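You operate a simulated robot arm through the tools that you are given. There is no shell and no other tool. Be economical: measure what you need, move in short steps, check, and stop when the job is done.

Carry out the task below with a simulated two-armed robot. There is one attempt and no reset: what you move stays moved.

## Task
Stack the green board marked "B" from the top of the orange bench on top of the green board that says "A". Take the orange tray from the top of the orange bench and leave it on the low shelf of the blue table. Put one of the grey spools from the top of the orange bench on the grey mat. Put the large blue board on the top of the orange bench away on the top of the large black mat. Push the cupboard door shut. Take the small black tray from the blue table and put it in the used bin. Pull the dry cabinet door open. Do these in any order. Set down upright: grey spool.

Only the result counts: the job must be done as asked and must still hold three seconds after the hand-in. Knocking over, shifting, dropping, spilling or breaking anything else fails it.

## Robot
Two 6-joint arms with fingered hands on one trunk, on a base that drives. Base frame: it is fixed to the floor where the robot stands at the start and does not move with it; the origin is under the middle of the robot, x ahead of it, y to its left, z up; the surface under the hand at the start is at about z = 0.76. Units: m, degrees, N and s.
The left shoulder is at the start at [0.05, 0.17, 0.96], the right one opposite. With the tool pointing down near the work surface each hand reaches from about 0.52 to 0.78 m from the robot's upright axis, wherever it stands, measured 20 degrees to its own side. Places, roughly: USED bin (17x17 cm) [-1.18, 1.72, 0.92]; cupboard door [3.2, -0.9, 0.4]; dry cabinet door [2, -1.6, 0.9]; green board [0.75, 0, 0.75]; grey mat (36x18 cm) [1.84, -0.16, 0.76]; grey spool (5x3x5 cm) [0.9, 1.1, 0.8]; large blue board (23x15x4 cm) [0.7, 1.1, 0.8]; low shelf of the blue table [1.7, 2.7, 0.2]; small black tray (8x6x3 cm) [1.5, 3.1, 0.8]; top of the large black mat [-1, -2.5, 0.8]. Payload 3.5 kg a hand.
The tool frame of a hand sits at the grasp point between the pads (the TCP): z along the fingers, y along the line on which they close. The tips reach 0.026 m beyond it. The gripper opens to 0.132 m. The gripper's body begins 0.073 m behind the TCP. The gripper is a hand of 3 fingers: y runs from the thumb to the fingers, the wrist lies at [0, 0, -0.234] in the tool frame, and closing takes about 1.5 s.
Orientation is that of the tool frame in the base frame, as a unit quaternion [x, y, z, w]. With the fingers straight down and closing along the base's y, the tool's x points along the base's -x, its y along +y and its z along -z.

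## Interface
- The arms move only by the tool drive_tool. It takes "left_plan", "right_plan" or both (then of equal length, played together; a hand with none holds still); each is a list of rows, each an object of numbers (a shift or turn left out is 0, a gripper value left out holds the last): "tx", "ty", "tz": the shift along the base's x, y, z in units of 400 mm (1.0 is 400 mm); "wx", "wy", "wz": the turn, a rotation vector about the base's x, y, z in units of 45 degrees (1.0 is 45 degrees). In form: [{"tx": .., "ty": .., "tz": .., "wx": .., "wy": .., "wz": ..}, ...]. A call has 1 to 12 rows; each row is the pose to reach, as a shift and turn from the pose commanded when the call began. "left_hand" and "right_hand" are, for a hand that has rows, the opening in per cent of the stroke, from 0 (shut) to 100 (fully open), set as the call begins (left out, the last holds). A call with a number of a shift or a turn outside -1 to 1 is refused whole. Rows are played at 5 a second. More than 0.05 m and 8.6 degrees between two rows, or a gripper value outside its range, and nothing of the call is played. Where a pose cannot be reached the arm comes as near as it can. A force on the tool above 40 N (or 10 N above the force at the start of the call, whichever is more), or a blocked arm, ends the call early, and 0.2 s more pass. Each finger travels about 0.153 m/s and halts on what it meets, pressing with about 22 N; the grip force reading is that of the motor and also rises with nothing between the fingers. The clock runs only during rows and for 0.2 s after the last one: add rows that repeat a pose to give the fingers time. The reply holds the time, the measured pose of the TCP, the force on the tool along the base axes, the opening and the grip force, in the units named above and with some noise, with the torque about the TCP (base axes, N m) and any sound that the robot's microphone picked up.
- Cameras (640 x 400 px; columns grow to the right, rows downward): "scene" is now at [0.0341, -0.0227, 1.5483]; the picture's right is [-0.29, -0.96, 0.00], its down [-0.72, 0.21, -0.66] and it looks along [0.63, -0.19, -0.75] (base axes); focal length 272 px, centre (320, 200). "left" rides on the left gripper at [-0.062, 0.003, -0.092] in its tool frame; the picture's right is [-0.05, -1.00, 0.00], its down [0.83, -0.04, -0.56] and it looks along [0.55, -0.03, 0.83] (tool axes); focal length 230 px, centre (320, 200). "right" rides on the right gripper at [0.062, 0.003, -0.092] in its tool frame; the picture's right is [-0.05, 1.00, 0.00], its down [-0.83, -0.04, -0.56] and it looks along [-0.55, -0.03, 0.83] (tool axes); focal length 230 px, centre (320, 200). There is no depth. A picture from a camera that has moved, and an enlarged one, comes with that camera's place and axes in the base frame and with its lens.
- capture(camera): a new picture of that camera. The clock stands still meanwhile.
- lift_body(by): slides the trunk up (or, below 0, down) by that many m; the arms and the scene camera ride with it, the base frame stays. It gives what a move gives, with no picture.
- steer(legs): drives the robot by 1 to 6 legs, each [ahead, left, turn to the left] in m, m and degrees, along the robot's own axes; the way and the turn of a leg run together, so that a leg with both is an arc; at most 1.5 m and 180 degrees a leg. The arms and the cameras ride along, it lands a little off, and it stops where it bumps. It gives what a move gives.
- set_fingers(finger1, finger2, thumb_bend, hand): sets how far each is bent, from 0 (flat) to 1 (curled in); at 0.3 the hand is open as for a grip, at 0.7 the pads meet at the TCP. One left out holds its place. A second passes; each finger stops where it meets its share of the squeeze, and holds until it gets a number again. A gripper value or a shape takes the hand back. It gives what a move gives, with no picture; readings hold the bend of each and the force on the fingers (four entries, about 0 where the hand has none), thumb and palm.
- preshape(shape, hand): the hand has 3 fingers and takes this shape, open, in about a second: jaw (thumb against the fingers, like two jaws); tri (thumb and two fingers); tip (a fingertip pinch); poke (one finger out to press); point (the index stretched); flat (the hand flat); cup (the hand cupped); fist (a fist). The gripper value then closes the fingers along that shape, each until it touches; the sizes above hold for jaw. It gives what a move gives, with no picture.
- pan_tilt(pan, tilt): turns the head with the scene camera to pan (to the left, within 86 degrees either way) and tilt (down, from -29 to 69), counted from straight ahead of the robot. It gives what a move gives.
- inspect(camera, box): a new picture of the part [left, top, right, bottom] of that camera's present view, enlarged. The clock stands still meanwhile.
- hand_in(): hands the job in; it is judged then, once.

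Work in short steps. Places have to be worked out from the pictures, the camera data and where the tool is seen: move nearer, look again, correct. Check each grasp and each placing, and mend what went wrong. You have 186 turns and 174 pictures in all, those below and enlarged ones among them. Open the grippers and draw the arms clear of the work before you hand the job in, unless the task says otherwise; then end with one line.

The tools are called after "Request:" by a JSON object that holds its "fn" and its "kwargs". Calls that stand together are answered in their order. drive_tool: Moves the arms, as the interface text tells. Its arguments: {"type":"object","properties":{"left_plan":{"type":"array"},"left_hand":{"type":"number"},"right_plan":{"type":"array"},"right_hand":{"type":"number"}},"required":[]} The other tools are called the same way: lift_body (by) slides the trunk up or down; preshape (shape, hand) gives the hand a shape; set_fingers (finger1, finger2, thumb_bend, hand) moves the fingers one by one; steer (legs) drives the base; pan_tilt (pan, tilt) turns the head that bears the scene camera; capture (camera) takes a picture; inspect (camera, box) takes an enlarged picture of a part of a camera's view; hand_in () hands the job in.

At the start:

```text
clock: 0.0
left_position: [0.5518, 0.1433, 0.9929]
left_tool_rot: [0.0, 1.0, -0.001, 0.0]
left_wrist_force: [0.4, 0.1, -0.1]
left_ft_torque: [0.0, 0.01, 0.0]
left_gripper_width: 0.1319
left_grip_force: 0.0
left_shape: jaw
left_bend: [0.3, 0.3, 0.3]
left_finger forces: [0.1, 0.0, 0.0, 0.0, 0.1, 0.0]
right_position: [0.5094, -0.3262, 1.0253]
right_tool_rot: [0.001, 1.0, 0.0, 0.0]
right_wrist_force: [-0.1, 0.3, 0.5]
right_ft_torque: [-0.03, 0.0, -0.01]
right_gripper_width: 0.132
right_grip_force: 0.0
right_shape: jaw
right_bend: [0.3, 0.3, 0.3]
right_finger forces: [0.1, 0.0, 0.0, 0.1, 0.0, 0.0]
trunk travel left (down, up): [-0.575, 0.135]
robot x, y, heading: [-0.0018, -0.0001, -0.2]
head pan, tilt: [-16.6, 48.7]
```

scene: 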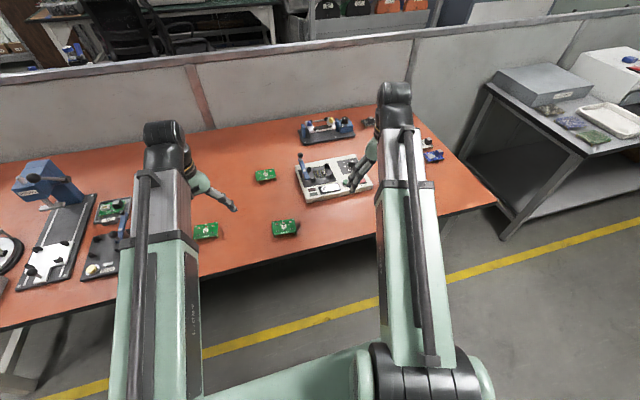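
right: 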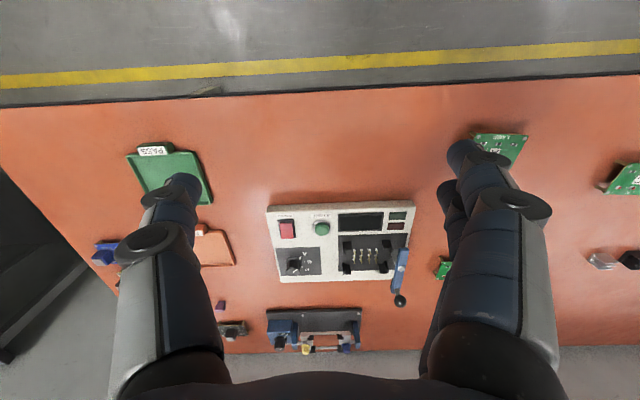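
left: 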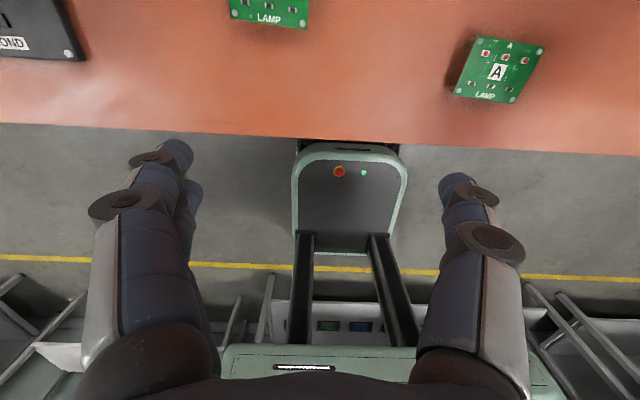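

The bench is ahead with several green boards; I first look around with the head to locate the items.

Request:
{"fn": "pan_tilt", "kwargs": {"pan": 0, "tilt": 45}}

Request:
{"fn": "capture", "kwargs": {"camera": "scene"}}

Request:
{"fn": "pan_tilt", "kwargs": {"pan": 55, "tilt": 35}}

Request:
{"fn": "capture", "kwargs": {"camera": "scene"}}

Request:
{"fn": "pan_tilt", "kwargs": {"pan": -70, "tilt": 25}}

Request:
{"fn": "capture", "kwargs": {"camera": "scene"}}

```text
clock: 0.8
left_position: [0.5534, 0.1448, 0.9923]
left_tool_rot: [0.0, 1.0, 0.0, 0.0]
left_wrist_force: [0.2, 0.2, 0.0]
left_ft_torque: [-0.02, -0.04, 0.04]
left_gripper_width: 0.1319
left_grip_force: 0.1
left_shape: jaw
left_bend: [0.3, 0.3, 0.3]
left_finger forces: [0.1, 0.0, 0.0, 0.1, 0.0, 0.0]
right_position: [0.5092, -0.327, 1.0258]
right_tool_rot: [0.0, 1.0, 0.0, 0.0]
right_wrist_force: [-0.1, 0.1, 0.4]
right_ft_torque: [0.01, 0.04, 0.02]
right_gripper_width: 0.1318
right_grip_force: 0.0
right_shape: jaw
right_bend: [0.3, 0.3, 0.3]
right_finger forces: [0.0, 0.0, 0.1, 0.0, 0.1, 0.0]
trunk travel left (down, up): [-0.575, 0.135]
robot x, y, heading: [-0.0044, -0.0022, -0.1]
head pan, tilt: [0.0, 45.0]
```

```text
170 pictures are left
camera scene: at [0.0405, -0.0004, 1.5534], right [0.0, -1.0, 0.0], down [-0.71, 0.0, -0.71], along [0.71, 0.0, -0.71], focal length 272 px, centre (320, 200)
```

scene: 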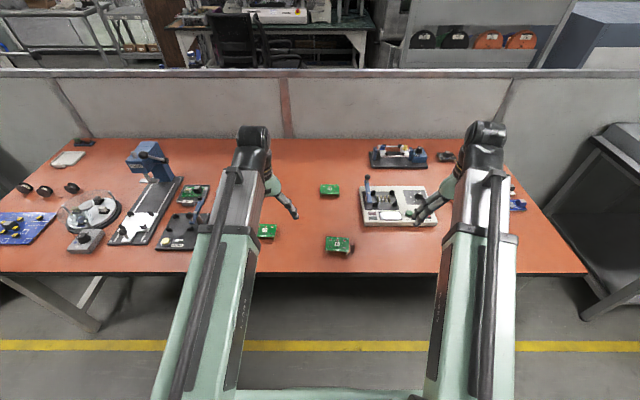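

```text
clock: 2.0
left_position: [0.5528, 0.1429, 0.9921]
left_tool_rot: [0.001, 1.0, 0.001, 0.0]
left_wrist_force: [0.3, -0.3, 0.1]
left_ft_torque: [-0.01, 0.0, 0.0]
left_gripper_width: 0.1321
left_grip_force: 0.1
left_shape: jaw
left_bend: [0.3, 0.3, 0.3]
left_finger forces: [0.0, 0.0, 0.0, 0.0, 0.0, 0.0]
right_position: [0.5093, -0.327, 1.0257]
right_tool_rot: [-0.001, 1.0, 0.0, 0.0]
right_wrist_force: [0.0, 0.1, 0.4]
right_ft_torque: [-0.01, -0.02, 0.0]
right_gripper_width: 0.1321
right_grip_force: 0.1
right_shape: jaw
right_bend: [0.3, 0.3, 0.3]
right_finger forces: [0.0, 0.1, 0.0, 0.0, 0.0, 0.0]
trunk travel left (down, up): [-0.575, 0.135]
robot x, y, heading: [0.0009, 0.003, -0.2]
head pan, tilt: [55.0, 35.0]
```

```text
169 pictures are left
camera scene: at [0.0098, 0.0718, 1.5683], right [0.82, -0.57, 0.0], down [-0.33, -0.47, -0.82], along [0.47, 0.67, -0.57], focal length 272 px, centre (320, 200)
```

scene: 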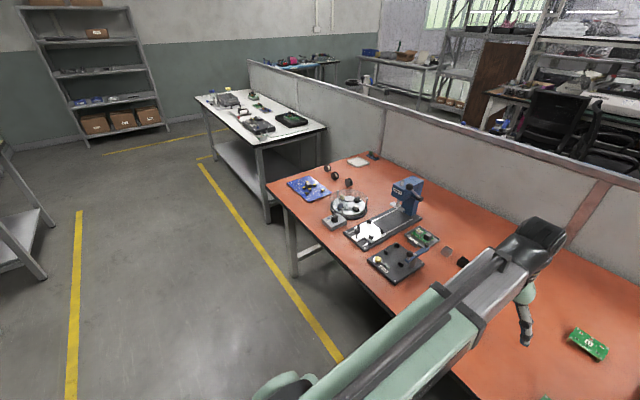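

```text
clock: 4.1
left_position: [0.5525, 0.1449, 0.9918]
left_tool_rot: [0.001, 1.0, -0.001, 0.0]
left_wrist_force: [-0.5, -0.2, -0.3]
left_ft_torque: [-0.01, 0.0, -0.01]
left_gripper_width: 0.132
left_grip_force: 0.0
left_shape: jaw
left_bend: [0.3, 0.3, 0.3]
left_finger forces: [0.1, 0.0, 0.1, 0.0, 0.0, 0.1]
right_position: [0.5085, -0.3269, 1.0256]
right_tool_rot: [-0.001, 1.0, 0.0, 0.0]
right_wrist_force: [0.4, 1.1, 0.4]
right_ft_torque: [-0.01, 0.01, -0.05]
right_gripper_width: 0.132
right_grip_force: 0.0
right_shape: jaw
right_bend: [0.3, 0.3, 0.3]
right_finger forces: [0.1, 0.1, 0.0, 0.1, 0.0, 0.0]
trunk travel left (down, up): [-0.575, 0.135]
robot x, y, heading: [0.0008, 0.001, -0.0]
head pan, tilt: [-70.0, 25.0]
```

```text
168 pictures are left
camera scene: at [-0.0092, -0.0869, 1.584], right [-0.94, -0.34, 0.0], down [-0.14, 0.4, -0.91], along [0.31, -0.85, -0.42], focal length 272 px, centre (320, 200)
```

scene: 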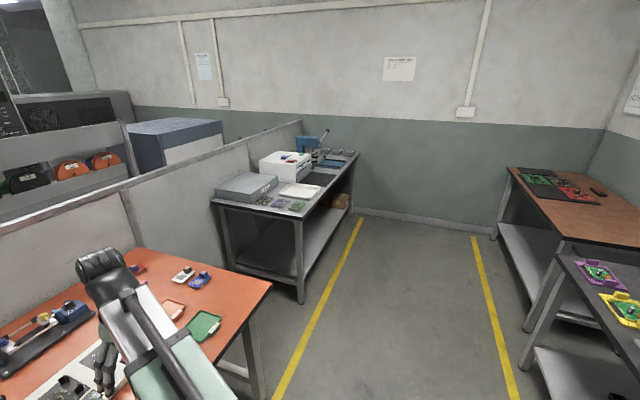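

Next I zoom on the bench centre to identify the boards, and look at the far regions.

Request:
{"fn": "pan_tilt", "kwargs": {"pan": 0, "tilt": 45}}

Request:
{"fn": "inspect", "kwargs": {"camera": "scene", "box": [240, 140, 560, 280]}}

Request:
{"fn": "inspect", "kwargs": {"camera": "scene", "box": [0, 130, 240, 280]}}

Request:
{"fn": "pan_tilt", "kwargs": {"pan": 0, "tilt": 10}}

Request:
{"fn": "capture", "kwargs": {"camera": "scene"}}

```text
clock: 5.5
left_position: [0.5522, 0.1436, 0.9933]
left_tool_rot: [0.0, 1.0, 0.001, 0.001]
left_wrist_force: [0.4, -0.5, 0.1]
left_ft_torque: [0.0, 0.01, -0.03]
left_gripper_width: 0.1317
left_grip_force: 0.0
left_shape: jaw
left_bend: [0.3, 0.3, 0.3]
left_finger forces: [0.1, 0.0, 0.1, 0.0, 0.0, 0.1]
right_position: [0.5089, -0.3269, 1.0253]
right_tool_rot: [0.0, 1.0, 0.0, 0.0]
right_wrist_force: [-0.9, -0.4, -0.2]
right_ft_torque: [0.0, 0.01, 0.01]
right_gripper_width: 0.1318
right_grip_force: 0.0
right_shape: jaw
right_bend: [0.3, 0.3, 0.3]
right_finger forces: [0.1, 0.1, 0.0, 0.0, 0.0, 0.1]
trunk travel left (down, up): [-0.575, 0.135]
robot x, y, heading: [0.0006, 0.0011, 0.0]
head pan, tilt: [0.0, 45.0]
```

```text
2.00 times, centred on (400, 210) of scene
camera zoom: at [0.0405, -0.0004, 1.5535], right [0.0, -1.0, 0.0], down [-0.71, 0.0, -0.71], along [0.71, 0.0, -0.71], focal length 544 px, centre (160, 180)
```

zoom: 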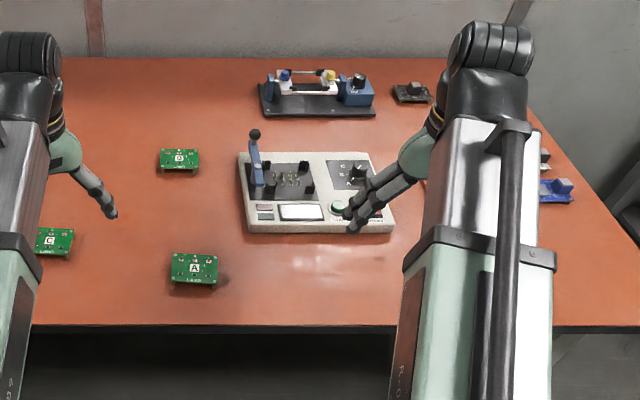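

```text
2.67 times, centred on (120, 205) of scene
camera zoom: at [0.0405, -0.0004, 1.5535], right [0.0, -1.0, 0.0], down [-0.71, 0.0, -0.71], along [0.71, 0.0, -0.71], focal length 725 px, centre (853, 187)
```

zoom: 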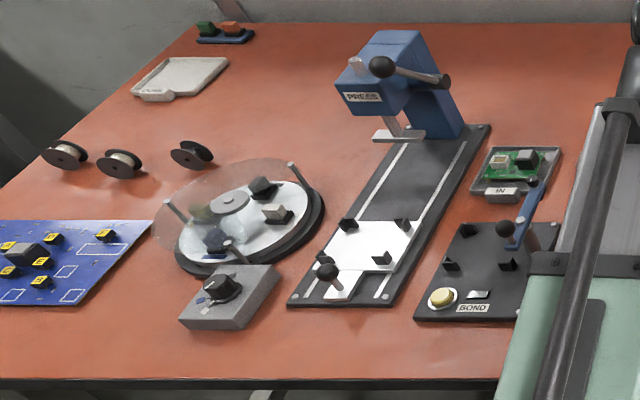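

```text
clock: 6.5
left_position: [0.553, 0.1427, 0.9926]
left_tool_rot: [0.0, 1.0, 0.0, 0.0]
left_wrist_force: [-0.7, -0.6, 0.8]
left_ft_torque: [0.0, -0.03, -0.01]
left_gripper_width: 0.1316
left_grip_force: 0.1
left_shape: jaw
left_bend: [0.3, 0.3, 0.3]
left_finger forces: [0.0, 0.1, 0.0, 0.1, 0.0, 0.0]
right_position: [0.5091, -0.3272, 1.0258]
right_tool_rot: [0.001, 1.0, 0.0, -0.001]
right_wrist_force: [0.1, -0.3, 0.0]
right_ft_torque: [0.0, -0.02, 0.0]
right_gripper_width: 0.1319
right_grip_force: 0.0
right_shape: jaw
right_bend: [0.3, 0.3, 0.3]
right_finger forces: [0.0, 0.0, 0.0, 0.1, 0.0, 0.0]
trunk travel left (down, up): [-0.575, 0.135]
robot x, y, heading: [-0.0023, 0.0003, 0.1]
head pan, tilt: [0.0, 10.0]
```

```text
165 pictures are left
camera scene: at [0.0522, -0.0003, 1.6083], right [0.0, -1.0, 0.0], down [-0.17, 0.0, -0.98], along [0.98, 0.0, -0.17], focal length 272 px, centre (320, 200)
```

scene: 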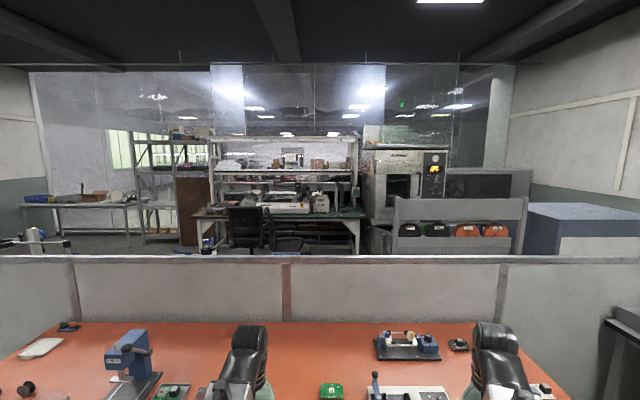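

Board A is about (0.59,-0.06), B about (0.87,-0.04). I inspect the boards closely.

Request:
{"fn": "inspect", "kwargs": {"camera": "left", "box": [200, 0, 600, 130]}}

Request:
{"fn": "pan_tilt", "kwargs": {"pan": 0, "tilt": 45}}

Request:
{"fn": "inspect", "kwargs": {"camera": "scene", "box": [310, 175, 370, 260]}}

Request:
{"fn": "inspect", "kwargs": {"camera": "right", "box": [420, 120, 640, 290]}}

```text
1.60 times, centred on (400, 65) of left
camera zoom: at [0.6129, 0.1475, 1.0856], right [0.05, -1.0, 0.0], down [-0.83, -0.04, 0.56], along [-0.55, -0.03, -0.83], focal length 368 px, centre (192, 416)
```

zoom: 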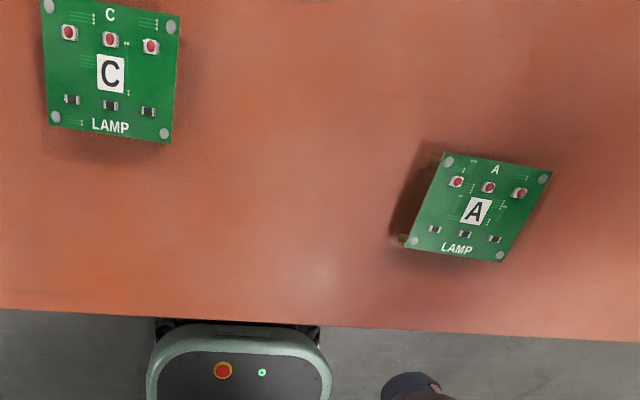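

```text
clock: 7.5
left_position: [0.5534, 0.1437, 0.9923]
left_tool_rot: [0.001, 1.0, -0.001, 0.001]
left_wrist_force: [0.6, 0.0, 0.3]
left_ft_torque: [0.01, 0.01, 0.0]
left_gripper_width: 0.1322
left_grip_force: 0.2
left_shape: jaw
left_bend: [0.3, 0.3, 0.3]
left_finger forces: [0.0, 0.0, 0.0, 0.0, 0.0, 0.0]
right_position: [0.5087, -0.3274, 1.0266]
right_tool_rot: [-0.001, 1.0, 0.001, 0.001]
right_wrist_force: [-1.1, -0.3, -0.7]
right_ft_torque: [0.02, -0.01, 0.04]
right_gripper_width: 0.1317
right_grip_force: 0.1
right_shape: jaw
right_bend: [0.3, 0.3, 0.3]
right_finger forces: [0.0, 0.0, 0.1, 0.0, 0.1, 0.0]
trunk travel left (down, up): [-0.575, 0.135]
robot x, y, heading: [-0.0004, 0.0012, -0.1]
head pan, tilt: [0.0, 45.0]
```

```text
4.71 times, centred on (340, 218) of scene
camera zoom: at [0.0406, -0.0003, 1.5535], right [0.0, -1.0, 0.0], down [-0.71, 0.0, -0.71], along [0.71, 0.0, -0.71], focal length 1279 px, centre (226, 118)
```

zoom: 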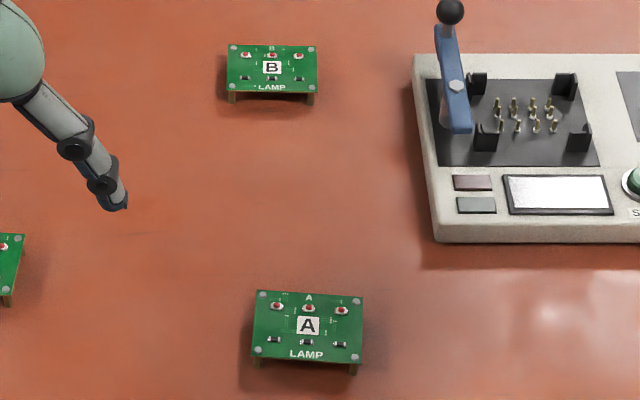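

```text
2.35 times, centred on (530, 205) of right
camera zoom: at [0.4473, -0.323, 1.1178], right [0.05, 1.0, 0.0], down [0.83, -0.04, 0.56], along [0.55, -0.03, -0.83], focal length 541 px, centre (-174, 188)
```

zoom: 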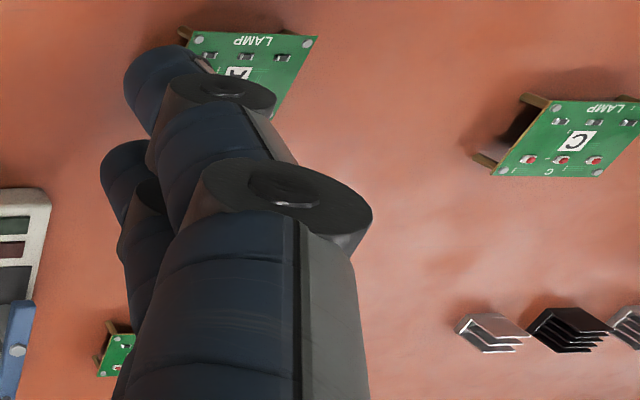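

Boards are on four standoffs, ~8x6 cm: A centre ≈(0.593,-0.060) yaw≈-4°, B ≈(0.872,-0.042) yaw≈-1.5°. I drive so that both are within the left hand's reach.

Request:
{"fn": "steer", "kwargs": {"legs": [[0, -0.33, 0], [0.16, 0, 0]]}}

Request:
{"fn": "capture", "kwargs": {"camera": "scene"}}

Request:
{"fn": "capture", "kwargs": {"camera": "left"}}

Request:
{"fn": "capture", "kwargs": {"camera": "right"}}

```text
clock: 10.7
left_position: [0.7123, -0.1728, 0.9931]
left_tool_rot: [-0.005, 1.0, 0.0, -0.001]
left_wrist_force: [0.3, -0.3, -0.5]
left_ft_torque: [-0.01, 0.03, 0.02]
left_gripper_width: 0.132
left_grip_force: 0.0
left_shape: jaw
left_bend: [0.3, 0.3, 0.3]
left_finger forces: [0.1, 0.1, 0.0, 0.1, 0.0, 0.1]
right_position: [0.6745, -0.6422, 1.0252]
right_tool_rot: [-0.005, 1.0, -0.001, -0.001]
right_wrist_force: [0.3, 0.8, -0.4]
right_ft_torque: [-0.02, 0.02, -0.01]
right_gripper_width: 0.132
right_grip_force: 0.1
right_shape: jaw
right_bend: [0.3, 0.3, 0.3]
right_finger forces: [0.1, 0.0, 0.0, 0.0, 0.1, 0.1]
trunk travel left (down, up): [-0.575, 0.135]
robot x, y, heading: [0.1615, -0.3209, 0.5]
head pan, tilt: [0.0, 45.0]
```

```text
161 pictures are left
camera scene: at [0.2029, -0.3199, 1.5534], right [0.01, -1.0, 0.0], down [-0.71, -0.01, -0.71], along [0.71, 0.01, -0.71], focal length 272 px, centre (320, 200)
```

scene: 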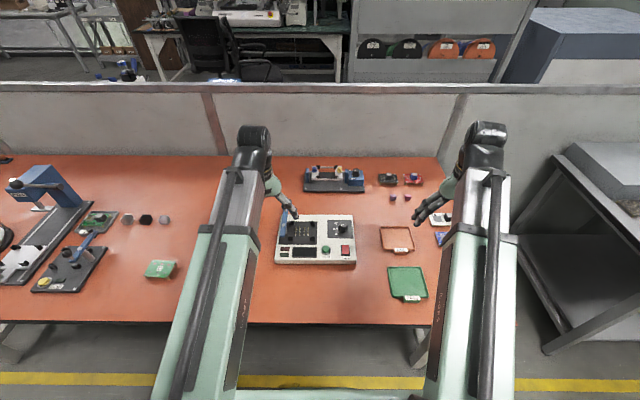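

```text
160 pictures are left
camera left: at [0.7735, -0.1674, 1.0849], right [0.06, -1.0, 0.0], down [-0.83, -0.05, 0.56], along [-0.56, -0.03, -0.83], focal length 230 px, centre (320, 200)
```

left: 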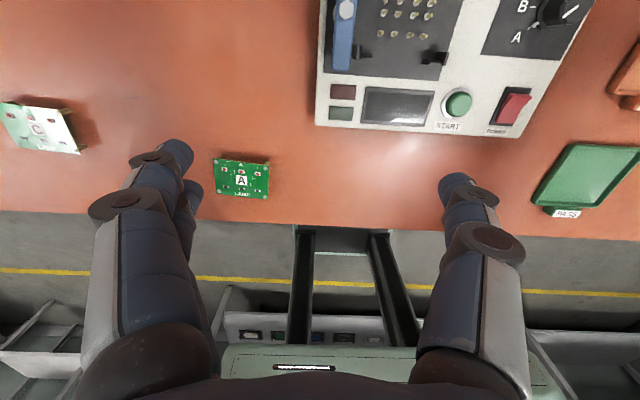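

```text
159 pictures are left
camera right: at [0.6118, -0.6392, 1.1173], right [0.04, 1.0, 0.0], down [0.83, -0.04, 0.55], along [0.55, -0.02, -0.83], focal length 230 px, centre (320, 200)
```

right: 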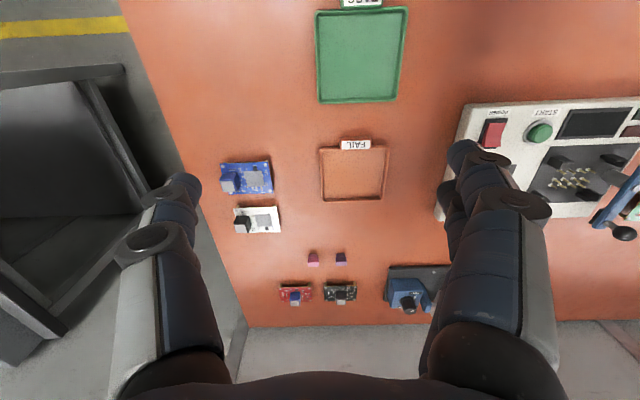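

The orange "FAIL" tray is on the right. I move the left hand above board B's estimated place and look.

Request:
{"fn": "drive_tool", "kwargs": {"left_plan": [{"tx": 0.1, "ty": 0.08, "tz": 0}, {"tx": 0.2, "ty": 0.16, "tz": 0}, {"tx": 0.3, "ty": 0.24, "tz": -0.05}, {"tx": 0.4, "ty": 0.325, "tz": -0.1}, {"tx": 0.4, "ty": 0.325, "tz": -0.2}, {"tx": 0.4, "ty": 0.325, "tz": -0.25}, {"tx": 0.4, "ty": 0.325, "tz": -0.25}]}}

Request:
{"fn": "capture", "kwargs": {"camera": "left"}}

Request:
{"fn": "capture", "kwargs": {"camera": "scene"}}

```text
refused: row 1 steps farther than a row can; nothing moved
```

```text
158 pictures are left
camera left: at [0.7735, -0.1674, 1.0849], right [0.06, -1.0, 0.0], down [-0.83, -0.05, 0.56], along [-0.56, -0.03, -0.83], focal length 230 px, centre (320, 200)
```

left: 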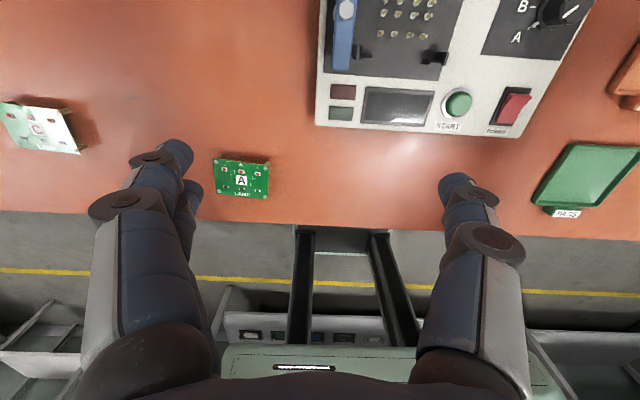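

```text
157 pictures are left
camera scene: at [0.2029, -0.3199, 1.5534], right [0.01, -1.0, 0.0], down [-0.71, -0.01, -0.71], along [0.71, 0.01, -0.71], focal length 272 px, centre (320, 200)
```

scene: 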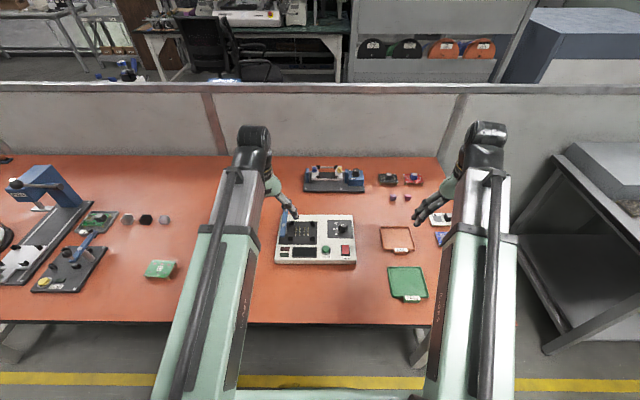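

Row steps must stay below 0.05 m; I use finer steps.

Request:
{"fn": "drive_tool", "kwargs": {"left_plan": [{"tx": 0.08, "ty": 0.065}, {"tx": 0.16, "ty": 0.13}, {"tx": 0.24, "ty": 0.195}, {"tx": 0.32, "ty": 0.26}, {"tx": 0.4, "ty": 0.325}, {"tx": 0.4, "ty": 0.325, "tz": -0.1}, {"tx": 0.4, "ty": 0.325, "tz": -0.2}, {"tx": 0.4, "ty": 0.325, "tz": -0.25}, {"tx": 0.4, "ty": 0.325, "tz": -0.25}]}}

Request:
{"fn": "capture", "kwargs": {"camera": "left"}}

Request:
{"fn": "capture", "kwargs": {"camera": "scene"}}

```text
clock: 12.7
left_position: [0.8739, -0.0439, 0.8934]
left_tool_rot: [-0.004, 1.0, 0.0, 0.0]
left_wrist_force: [0.2, -0.2, -0.2]
left_ft_torque: [0.02, 0.01, 0.06]
left_gripper_width: 0.132
left_grip_force: 0.0
left_shape: jaw
left_bend: [0.3, 0.3, 0.3]
left_finger forces: [0.1, 0.0, 0.0, 0.1, 0.0, 0.0]
right_position: [0.673, -0.6427, 1.0265]
right_tool_rot: [-0.004, 1.0, 0.0, 0.0]
right_wrist_force: [-0.2, 0.6, 0.8]
right_ft_torque: [0.02, -0.03, 0.05]
right_gripper_width: 0.1318
right_grip_force: 0.1
right_shape: jaw
right_bend: [0.3, 0.3, 0.3]
right_finger forces: [0.0, 0.0, 0.0, 0.1, 0.0, 0.0]
trunk travel left (down, up): [-0.575, 0.135]
robot x, y, heading: [0.1634, -0.3187, 0.4]
head pan, tilt: [0.0, 45.0]
```

```text
156 pictures are left
camera left: at [0.9325, -0.0398, 0.9859], right [0.06, -1.0, 0.0], down [-0.83, -0.05, 0.56], along [-0.55, -0.03, -0.83], focal length 230 px, centre (320, 200)
```

left: 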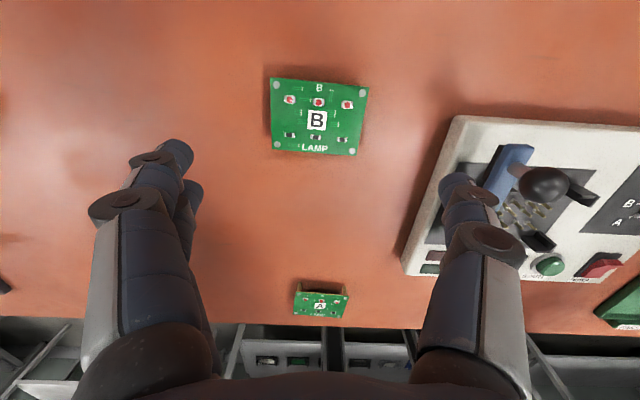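

```text
155 pictures are left
camera scene: at [0.2012, -0.3199, 1.5534], right [0.01, -1.0, 0.0], down [-0.71, -0.01, -0.71], along [0.71, 0.01, -0.71], focal length 272 px, centre (320, 200)
```

scene: 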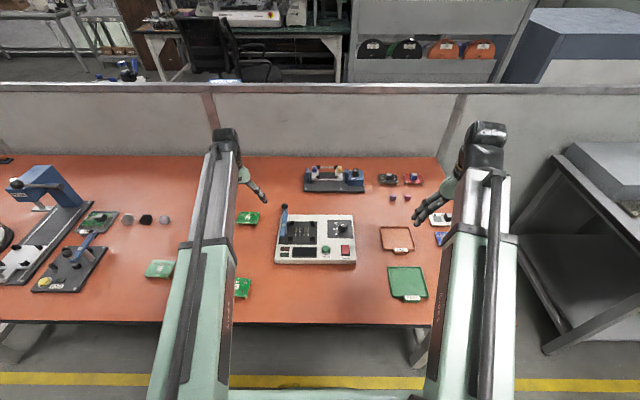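

Combining both views, B's board sits at ≈(0.881,-0.041,0.777). I descend over it with fingers straddling along y.

Request:
{"fn": "drive_tool", "kwargs": {"left_plan": [{"tx": 0.018, "ty": 0.007, "tz": -0.08, "wz": -0.038}, {"tx": 0.018, "ty": 0.007, "tz": -0.16, "wz": -0.038}, {"tx": 0.018, "ty": 0.007, "tz": -0.21, "wz": -0.038}, {"tx": 0.018, "ty": 0.007, "tz": -0.25, "wz": -0.038}, {"tx": 0.018, "ty": 0.007, "tz": -0.25, "wz": -0.038}]}}

Request:
{"fn": "capture", "kwargs": {"camera": "left"}}

Request:
{"fn": "inspect", "kwargs": {"camera": "scene", "box": [200, 170, 300, 232]}}

```text
clock: 13.9
left_position: [0.8786, -0.0398, 0.7929]
left_tool_rot: [0.011, 1.0, 0.0, 0.001]
left_wrist_force: [0.7, 0.9, 0.0]
left_ft_torque: [0.04, -0.01, -0.03]
left_gripper_width: 0.1316
left_grip_force: 0.0
left_shape: jaw
left_bend: [0.3, 0.3, 0.3]
left_finger forces: [0.1, 0.0, 0.0, 0.0, 0.0, 0.1]
right_position: [0.6724, -0.6429, 1.0256]
right_tool_rot: [-0.005, 1.0, 0.0, 0.0]
right_wrist_force: [0.3, 0.2, 0.2]
right_ft_torque: [0.01, -0.05, 0.01]
right_gripper_width: 0.1321
right_grip_force: 0.1
right_shape: jaw
right_bend: [0.3, 0.3, 0.3]
right_finger forces: [0.0, 0.1, 0.1, 0.1, 0.0, 0.1]
trunk travel left (down, up): [-0.575, 0.135]
robot x, y, heading: [0.1593, -0.3232, 0.4]
head pan, tilt: [0.0, 45.0]
```

```text
154 pictures are left
camera left: at [0.94, -0.0377, 0.8855], right [0.03, -1.0, 0.0], down [-0.83, -0.03, 0.56], along [-0.55, -0.02, -0.83], focal length 230 px, centre (320, 200)
```

left: 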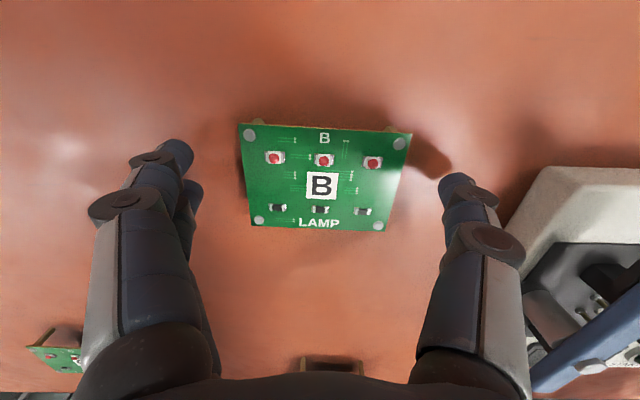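

```text
6.40 times, centred on (250, 201) of scene
camera zoom: at [0.2012, -0.3199, 1.5534], right [0.01, -1.0, 0.0], down [-0.71, -0.01, -0.71], along [0.71, 0.01, -0.71], focal length 1740 px, centre (768, 194)
```

zoom: 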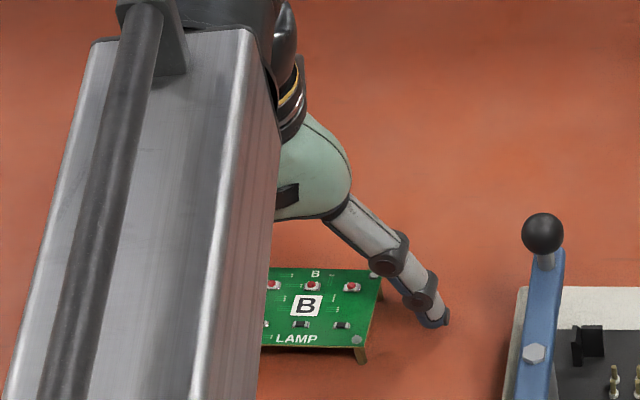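

The fingers straddle B; I shift 4 mm ahead and close.

Request:
{"fn": "drive_tool", "kwargs": {"left_plan": [{"tx": 0.01, "tz": -0.005}, {"tx": 0.01, "tz": -0.005}]}}

Request:
{"fn": "drive_tool", "kwargs": {"left_plan": [{}, {}, {}, {}, {}, {}, {}, {}], "left_hand": 0}}

Request:
{"fn": "capture", "kwargs": {"camera": "left"}}

```text
clock: 14.5
left_position: [0.8842, -0.0402, 0.7902]
left_tool_rot: [0.011, 1.0, 0.0, 0.0]
left_wrist_force: [-0.4, -0.1, -0.4]
left_ft_torque: [-0.01, -0.04, 0.01]
left_gripper_width: 0.1317
left_grip_force: 0.1
left_shape: jaw
left_bend: [0.3, 0.3, 0.3]
left_finger forces: [0.1, 0.1, 0.0, 0.0, 0.0, 0.0]
right_position: [0.6719, -0.6432, 1.0264]
right_tool_rot: [-0.004, 1.0, -0.001, 0.0]
right_wrist_force: [-0.2, -0.3, -1.0]
right_ft_torque: [-0.03, -0.02, -0.04]
right_gripper_width: 0.1318
right_grip_force: 0.1
right_shape: jaw
right_bend: [0.3, 0.3, 0.3]
right_finger forces: [0.0, 0.1, 0.1, 0.0, 0.1, 0.0]
trunk travel left (down, up): [-0.575, 0.135]
robot x, y, heading: [0.1608, -0.3209, 0.6]
head pan, tilt: [0.0, 45.0]
```

```text
clock: 16.3
left_position: [0.8839, -0.0402, 0.7912]
left_tool_rot: [0.01, 1.0, 0.0, 0.0]
left_wrist_force: [-0.2, 0.3, -0.1]
left_ft_torque: [0.0, -0.02, -0.01]
left_gripper_width: 0.0557
left_grip_force: 21.7
left_shape: jaw
left_bend: [0.76, 0.75, 0.71]
left_finger forces: [11.9, 11.4, 0.1, 0.0, 25.5, 0.0]
right_position: [0.673, -0.644, 1.0259]
right_tool_rot: [-0.005, 1.0, 0.0, -0.001]
right_wrist_force: [-0.4, 0.7, -0.3]
right_ft_torque: [-0.03, 0.02, -0.02]
right_gripper_width: 0.1317
right_grip_force: 0.1
right_shape: jaw
right_bend: [0.3, 0.3, 0.3]
right_finger forces: [0.1, 0.1, 0.1, 0.0, 0.0, 0.0]
trunk travel left (down, up): [-0.575, 0.135]
robot x, y, heading: [0.1582, -0.3237, 0.6]
head pan, tilt: [0.0, 45.0]
```

```text
152 pictures are left
camera left: at [0.9436, -0.0369, 0.8837], right [0.03, -1.0, 0.0], down [-0.83, -0.03, 0.56], along [-0.55, -0.02, -0.83], focal length 230 px, centre (320, 200)
```

left: 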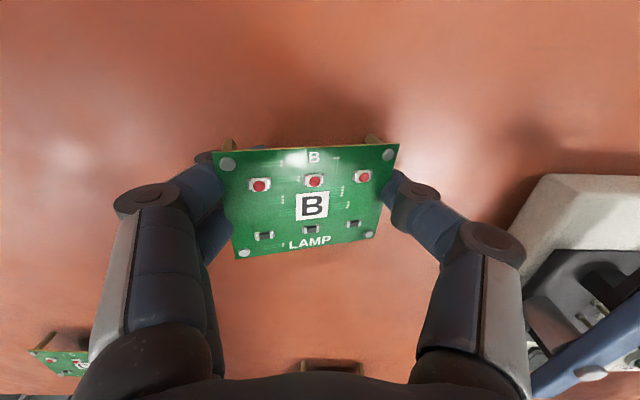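

The fingertips curled under the board and seem to have lifted/tilted it slightly. I reopen and check how it sits.

Request:
{"fn": "drive_tool", "kwargs": {"left_plan": [{}, {}, {}, {}, {}, {}], "left_hand": 75}}

Request:
{"fn": "capture", "kwargs": {"camera": "left"}}

Request:
{"fn": "inspect", "kwargs": {"camera": "scene", "box": [200, 170, 300, 232]}}

```text
clock: 17.7
left_position: [0.8833, -0.0388, 0.7904]
left_tool_rot: [0.01, 1.0, 0.0, 0.0]
left_wrist_force: [-0.1, 0.4, 1.0]
left_ft_torque: [0.0, 0.03, -0.03]
left_gripper_width: 0.0987
left_grip_force: 0.0
left_shape: jaw
left_bend: [0.64, 0.64, 0.6]
left_finger forces: [0.0, 0.0, 0.1, 0.0, 0.0, 0.0]
right_position: [0.6723, -0.6422, 1.0261]
right_tool_rot: [-0.004, 1.0, 0.0, 0.0]
right_wrist_force: [-0.1, -0.1, 0.0]
right_ft_torque: [-0.02, -0.01, 0.01]
right_gripper_width: 0.1319
right_grip_force: 0.2
right_shape: jaw
right_bend: [0.3, 0.3, 0.3]
right_finger forces: [0.1, 0.1, 0.1, 0.0, 0.0, 0.0]
trunk travel left (down, up): [-0.575, 0.135]
robot x, y, heading: [0.1636, -0.3173, 0.5]
head pan, tilt: [0.0, 45.0]
```

```text
151 pictures are left
camera left: at [0.9436, -0.0369, 0.8837], right [0.03, -1.0, 0.0], down [-0.83, -0.03, 0.56], along [-0.55, -0.02, -0.83], focal length 230 px, centre (320, 200)
```

left: 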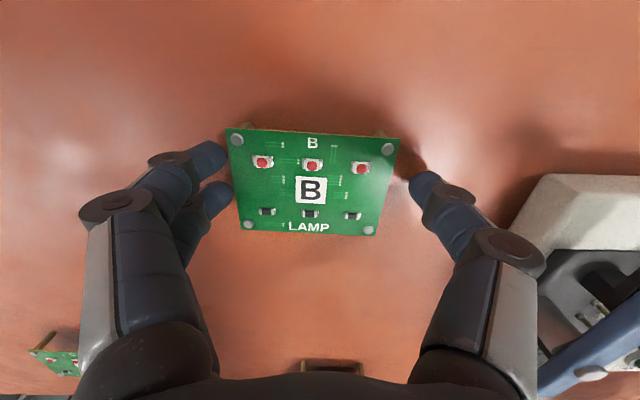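

```text
6.40 times, centred on (250, 201) of scene
camera zoom: at [0.2013, -0.3199, 1.5534], right [0.01, -1.0, 0.0], down [-0.71, -0.01, -0.71], along [0.71, 0.01, -0.71], focal length 1740 px, centre (768, 194)
```

zoom: 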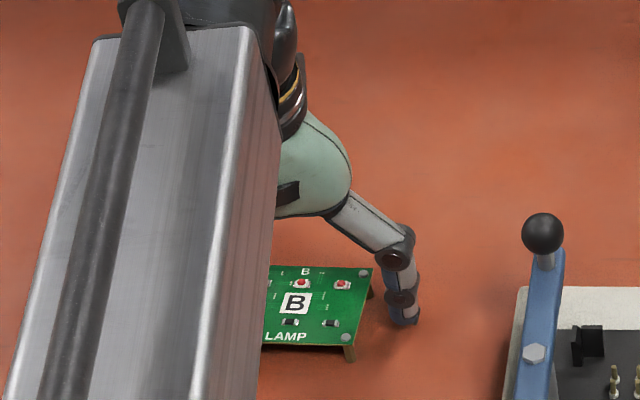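

The board dropped back flat. I raise the hand 7 mm and close only to about the board's width.

Request:
{"fn": "drive_tool", "kwargs": {"left_plan": [{"tz": 0.018, "ty": 0.004}, {"tz": 0.018, "ty": 0.004}]}}

Request:
{"fn": "drive_tool", "kwargs": {"left_plan": [{}, {}, {}, {}, {}, {}], "left_hand": 54}}

Request:
{"fn": "capture", "kwargs": {"camera": "left"}}

```text
clock: 18.3
left_position: [0.8816, -0.0379, 0.7979]
left_tool_rot: [0.01, 1.0, 0.0, 0.0]
left_wrist_force: [0.8, -0.5, 0.6]
left_ft_torque: [0.0, 0.0, -0.01]
left_gripper_width: 0.0987
left_grip_force: 0.0
left_shape: jaw
left_bend: [0.64, 0.64, 0.6]
left_finger forces: [0.0, 0.1, 0.1, 0.1, 0.0, 0.0]
right_position: [0.6721, -0.6427, 1.0273]
right_tool_rot: [-0.004, 1.0, 0.0, 0.0]
right_wrist_force: [-1.1, 0.9, 0.3]
right_ft_torque: [0.02, -0.01, -0.01]
right_gripper_width: 0.1319
right_grip_force: 0.2
right_shape: jaw
right_bend: [0.3, 0.3, 0.3]
right_finger forces: [0.0, 0.0, 0.0, 0.0, 0.0, 0.0]
trunk travel left (down, up): [-0.575, 0.135]
robot x, y, heading: [0.161, -0.3189, 0.4]
head pan, tilt: [0.0, 45.0]
```

```text
clock: 19.7
left_position: [0.8825, -0.0369, 0.7978]
left_tool_rot: [0.01, 1.0, 0.0, 0.0]
left_wrist_force: [-0.3, -0.7, -0.4]
left_ft_torque: [-0.01, -0.03, -0.01]
left_gripper_width: 0.0739
left_grip_force: 21.7
left_shape: jaw
left_bend: [0.72, 0.72, 0.7]
left_finger forces: [9.9, 9.9, 0.0, 0.0, 19.9, 0.1]
right_position: [0.6729, -0.6418, 1.0248]
right_tool_rot: [-0.004, 1.0, -0.001, 0.001]
right_wrist_force: [0.8, -1.0, -0.2]
right_ft_torque: [0.03, -0.01, 0.0]
right_gripper_width: 0.1319
right_grip_force: 0.2
right_shape: jaw
right_bend: [0.3, 0.3, 0.3]
right_finger forces: [0.1, 0.0, 0.1, 0.0, 0.0, 0.0]
trunk travel left (down, up): [-0.575, 0.135]
robot x, y, heading: [0.1617, -0.3203, 0.5]
head pan, tilt: [0.0, 45.0]
```

```text
149 pictures are left
camera left: at [0.9436, -0.0352, 0.8904], right [0.03, -1.0, 0.0], down [-0.83, -0.03, 0.56], along [-0.55, -0.02, -0.83], focal length 230 px, centre (320, 200)
```

left: 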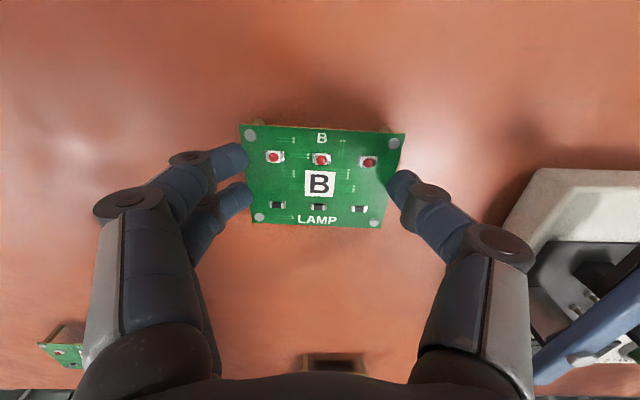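

B is now held flat with 20 N. I lift it, carry it back over A (≈(0.598,-0.061), yaw -5°) and stop above to check.

Request:
{"fn": "drive_tool", "kwargs": {"left_plan": [{"tz": 0.08}, {"tz": 0.16}, {"tx": -0.1, "tz": 0.16}, {"tx": -0.2, "ty": -0.02, "tz": 0.16}, {"tx": -0.3, "ty": -0.03, "tz": 0.16}, {"tx": -0.4, "ty": -0.04, "tz": 0.16, "wz": -0.03}, {"tx": -0.5, "ty": -0.05, "tz": 0.16, "wz": -0.06}, {"tx": -0.6, "ty": -0.06, "tz": 0.16, "wz": -0.082}, {"tx": -0.7, "ty": -0.06, "tz": 0.16, "wz": -0.082}, {"tx": -0.704, "ty": -0.06, "tz": 0.16, "wz": -0.082}, {"tx": -0.704, "ty": -0.06, "tz": 0.16, "wz": -0.082}]}}

Request:
{"fn": "capture", "kwargs": {"camera": "left"}}

Request:
{"fn": "inspect", "kwargs": {"camera": "scene", "box": [180, 220, 320, 310]}}

```text
clock: 22.1
left_position: [0.6233, -0.058, 0.8599]
left_tool_rot: [0.043, 0.999, 0.0, -0.001]
left_wrist_force: [-0.7, 0.3, -0.9]
left_ft_torque: [0.01, 0.01, 0.04]
left_gripper_width: 0.0741
left_grip_force: 22.4
left_shape: jaw
left_bend: [0.72, 0.72, 0.7]
left_finger forces: [10.0, 10.0, 0.0, 0.1, 19.9, 0.0]
left hand out of reach, approached as far as the arm can: row 9, 10, 11
right_position: [0.6728, -0.6424, 1.0259]
right_tool_rot: [-0.004, 1.0, 0.0, 0.0]
right_wrist_force: [-1.0, -0.7, -0.9]
right_ft_torque: [-0.02, -0.02, 0.01]
right_gripper_width: 0.1318
right_grip_force: 0.0
right_shape: jaw
right_bend: [0.3, 0.3, 0.3]
right_finger forces: [0.0, 0.1, 0.0, 0.0, 0.0, 0.0]
trunk travel left (down, up): [-0.575, 0.135]
robot x, y, heading: [0.1586, -0.3182, 0.4]
head pan, tilt: [0.0, 45.0]
```

```text
148 pictures are left
camera left: at [0.6833, -0.0591, 0.9535], right [-0.03, -1.0, 0.0], down [-0.83, 0.03, 0.56], along [-0.56, 0.02, -0.83], focal length 230 px, centre (320, 200)
```

left: 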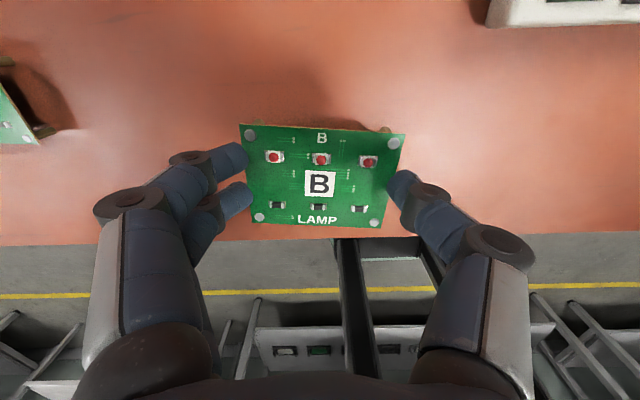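

```text
4.44 times, centred on (250, 265) of scene
camera zoom: at [0.2014, -0.3199, 1.5534], right [0.01, -1.0, 0.0], down [-0.71, -0.01, -0.71], along [0.71, 0.01, -0.71], focal length 1208 px, centre (631, -89)
```

zoom: 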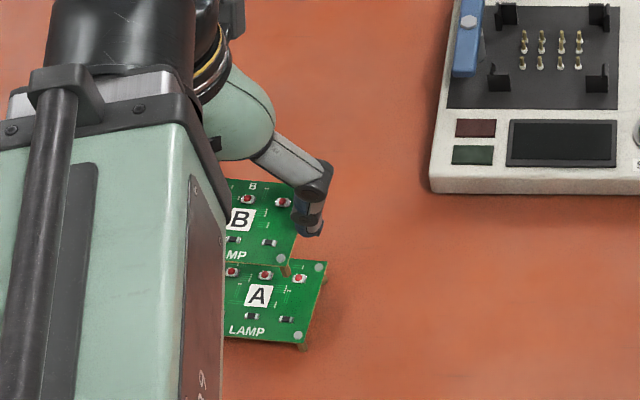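

The target is just inside the arm's minimum reach; I back the base up 0.1 m, then correct.

Request:
{"fn": "steer", "kwargs": {"legs": [[-0.1, 0, 0]]}}

```text
clock: 23.2
left_position: [0.5222, -0.0574, 0.86]
left_tool_rot: [0.042, 0.999, 0.0, 0.001]
left_wrist_force: [-0.6, -0.8, -0.3]
left_ft_torque: [0.0, -0.03, 0.03]
left_gripper_width: 0.0741
left_grip_force: 21.9
left_shape: jaw
left_bend: [0.72, 0.72, 0.7]
left_finger forces: [10.1, 10.0, 0.1, 0.0, 20.0, 0.1]
right_position: [0.5728, -0.6421, 1.0264]
right_tool_rot: [-0.005, 1.0, 0.0, 0.001]
right_wrist_force: [-0.5, -0.1, 0.1]
right_ft_torque: [-0.02, -0.05, 0.0]
right_gripper_width: 0.1317
right_grip_force: 0.2
right_shape: jaw
right_bend: [0.3, 0.3, 0.3]
right_finger forces: [0.1, 0.0, 0.0, 0.0, 0.0, 0.0]
trunk travel left (down, up): [-0.575, 0.135]
robot x, y, heading: [0.063, -0.3225, 0.5]
head pan, tilt: [0.0, 45.0]
```

Request:
{"fn": "drive_tool", "kwargs": {"left_plan": [{"tx": 0.1, "ty": -0.009}, {"tx": 0.197, "ty": -0.009}, {"tx": 0.197, "ty": -0.009}, {"tx": 0.197, "ty": -0.009}]}}

Request:
{"fn": "inspect", "kwargs": {"camera": "scene", "box": [180, 180, 320, 270]}}

```text
clock: 24.2
left_position: [0.6016, -0.0617, 0.861]
left_tool_rot: [0.042, 0.999, 0.0, -0.001]
left_wrist_force: [-0.6, -0.2, 0.2]
left_ft_torque: [0.03, -0.01, 0.04]
left_gripper_width: 0.0739
left_grip_force: 22.2
left_shape: jaw
left_bend: [0.72, 0.72, 0.7]
left_finger forces: [9.9, 9.9, 0.0, 0.0, 19.9, 0.0]
right_position: [0.574, -0.6428, 1.0265]
right_tool_rot: [-0.005, 1.0, -0.001, 0.0]
right_wrist_force: [-0.1, -0.1, 0.8]
right_ft_torque: [-0.02, 0.03, -0.01]
right_gripper_width: 0.1318
right_grip_force: 0.2
right_shape: jaw
right_bend: [0.3, 0.3, 0.3]
right_finger forces: [0.0, 0.1, 0.1, 0.0, 0.1, 0.0]
trunk travel left (down, up): [-0.575, 0.135]
robot x, y, heading: [0.065, -0.3186, 0.7]
head pan, tilt: [0.0, 45.0]
```

```text
4.44 times, centred on (250, 225) of scene
camera zoom: at [0.1021, -0.3207, 1.5534], right [0.01, -1.0, 0.0], down [-0.71, -0.01, -0.71], along [0.71, 0.01, -0.71], focal length 1208 px, centre (631, 89)
```

zoom: 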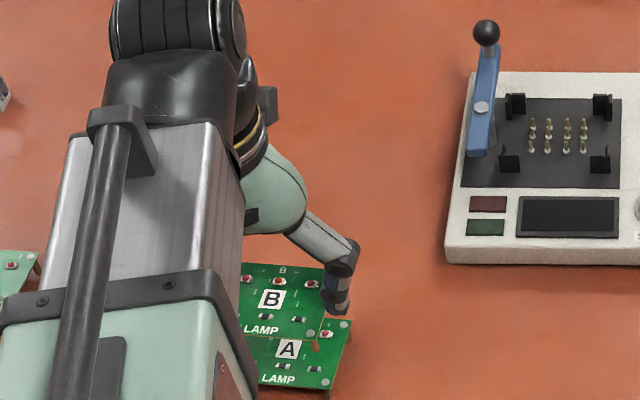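

B is aligned over A within ~2 mm. I lower it slowly near contact.

Request:
{"fn": "drive_tool", "kwargs": {"left_plan": [{"tz": -0.06, "ty": 0.003}, {"tz": -0.095, "ty": 0.003}, {"tz": -0.105, "ty": 0.003}, {"tz": -0.11, "ty": 0.003}, {"tz": -0.11, "ty": 0.003}]}}

Request:
{"fn": "capture", "kwargs": {"camera": "left"}}

Request:
{"fn": "inspect", "kwargs": {"camera": "scene", "box": [200, 210, 300, 280]}}

```text
clock: 25.4
left_position: [0.6015, -0.06, 0.8177]
left_tool_rot: [0.042, 0.999, 0.0, 0.0]
left_wrist_force: [-0.9, 2.2, 8.0]
left_ft_torque: [0.09, 0.0, 0.02]
left_gripper_width: 0.0739
left_grip_force: 21.7
left_shape: jaw
left_bend: [0.72, 0.72, 0.7]
left_finger forces: [11.2, 11.1, 0.1, 0.0, 20.6, 0.1]
right_position: [0.5735, -0.6426, 1.0259]
right_tool_rot: [-0.005, 1.0, 0.0, 0.0]
right_wrist_force: [0.2, -0.6, -0.1]
right_ft_torque: [-0.03, -0.04, 0.0]
right_gripper_width: 0.132
right_grip_force: 0.1
right_shape: jaw
right_bend: [0.3, 0.3, 0.3]
right_finger forces: [0.0, 0.0, 0.0, 0.1, 0.0, 0.0]
trunk travel left (down, up): [-0.575, 0.135]
robot x, y, heading: [0.0605, -0.3214, 0.7]
head pan, tilt: [0.0, 45.0]
```

```text
145 pictures are left
camera left: at [0.6626, -0.061, 0.9102], right [-0.03, -1.0, 0.0], down [-0.83, 0.03, 0.56], along [-0.56, 0.02, -0.83], focal length 230 px, centre (320, 200)
```

left: 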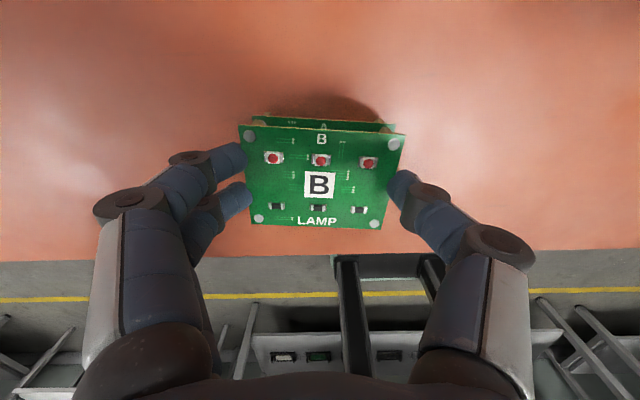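

```text
5.71 times, centred on (250, 245) of scene
camera zoom: at [0.1014, -0.3209, 1.5536], right [0.01, -1.0, 0.0], down [-0.71, -0.01, -0.71], along [0.71, 0.01, -0.71], focal length 1553 px, centre (720, -57)
```

zoom: 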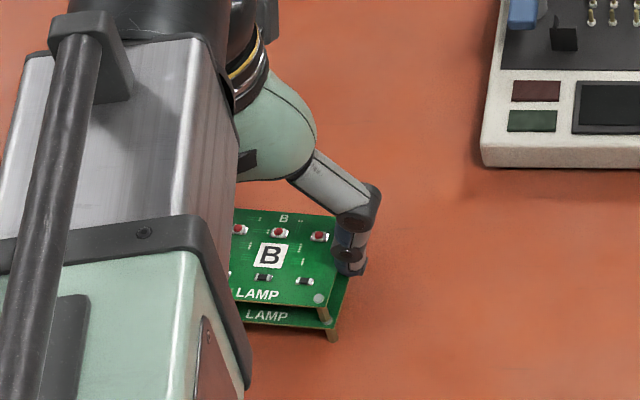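

B rests on A (8 N contact), edges coincide within about 1–2 mm. I release and retreat upward.

Request:
{"fn": "drive_tool", "kwargs": {"left_plan": [{}, {}, {}, {}, {}], "left_hand": 85}}

Request:
{"fn": "drive_tool", "kwargs": {"left_plan": [{"tz": 0.05}, {"tz": 0.15}, {"tz": 0.25}, {"tz": 0.35}]}}

Request:
{"fn": "capture", "kwargs": {"camera": "left"}}

Request:
{"fn": "inspect", "kwargs": {"camera": "scene", "box": [200, 210, 300, 280]}}

```text
clock: 26.6
left_position: [0.6024, -0.0601, 0.8172]
left_tool_rot: [0.042, 0.999, -0.001, -0.001]
left_wrist_force: [-0.8, -0.7, -0.2]
left_ft_torque: [0.01, -0.03, -0.03]
left_gripper_width: 0.1119
left_grip_force: 0.0
left_shape: jaw
left_bend: [0.54, 0.54, 0.5]
left_finger forces: [0.0, 0.1, 0.0, 0.1, 0.0, 0.0]
right_position: [0.5741, -0.6432, 1.026]
right_tool_rot: [-0.005, 1.0, 0.0, 0.0]
right_wrist_force: [-0.2, -0.1, -0.8]
right_ft_torque: [-0.02, -0.02, -0.01]
right_gripper_width: 0.1318
right_grip_force: 0.0
right_shape: jaw
right_bend: [0.3, 0.3, 0.3]
right_finger forces: [0.1, 0.1, 0.0, 0.1, 0.0, 0.0]
trunk travel left (down, up): [-0.575, 0.135]
robot x, y, heading: [0.062, -0.3192, 0.4]
head pan, tilt: [0.0, 45.0]
```

```text
clock: 27.6
left_position: [0.6018, -0.059, 0.9562]
left_tool_rot: [0.043, 0.999, 0.0, -0.001]
left_wrist_force: [0.1, -0.9, 0.4]
left_ft_torque: [0.0, -0.03, 0.0]
left_gripper_width: 0.112
left_grip_force: 0.0
left_shape: jaw
left_bend: [0.54, 0.54, 0.5]
left_finger forces: [0.1, 0.1, 0.0, 0.0, 0.0, 0.0]
right_position: [0.5738, -0.6429, 1.0264]
right_tool_rot: [-0.006, 1.0, 0.001, 0.0]
right_wrist_force: [-0.1, 0.3, 0.1]
right_ft_torque: [-0.04, 0.01, 0.03]
right_gripper_width: 0.1321
right_grip_force: 0.0
right_shape: jaw
right_bend: [0.3, 0.3, 0.3]
right_finger forces: [0.1, 0.0, 0.0, 0.0, 0.0, 0.1]
trunk travel left (down, up): [-0.575, 0.135]
robot x, y, heading: [0.0628, -0.3231, 0.2]
head pan, tilt: [0.0, 45.0]
```

```text
143 pictures are left
camera left: at [0.6627, -0.0608, 1.0489], right [-0.03, -1.0, 0.0], down [-0.83, 0.03, 0.56], along [-0.56, 0.02, -0.83], focal length 230 px, centre (320, 200)
```

left: 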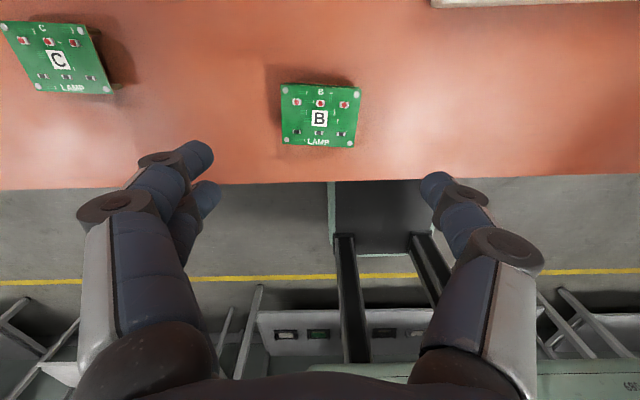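

```text
5.71 times, centred on (250, 245) of scene
camera zoom: at [0.1019, -0.3208, 1.5534], right [0.01, -1.0, 0.0], down [-0.71, -0.01, -0.71], along [0.71, 0.01, -0.71], focal length 1553 px, centre (720, -57)
```

zoom: 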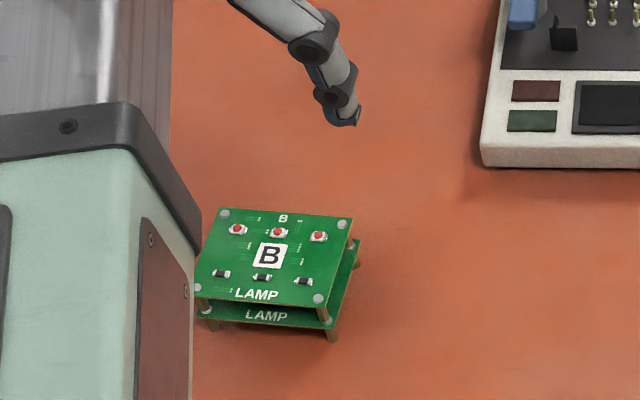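

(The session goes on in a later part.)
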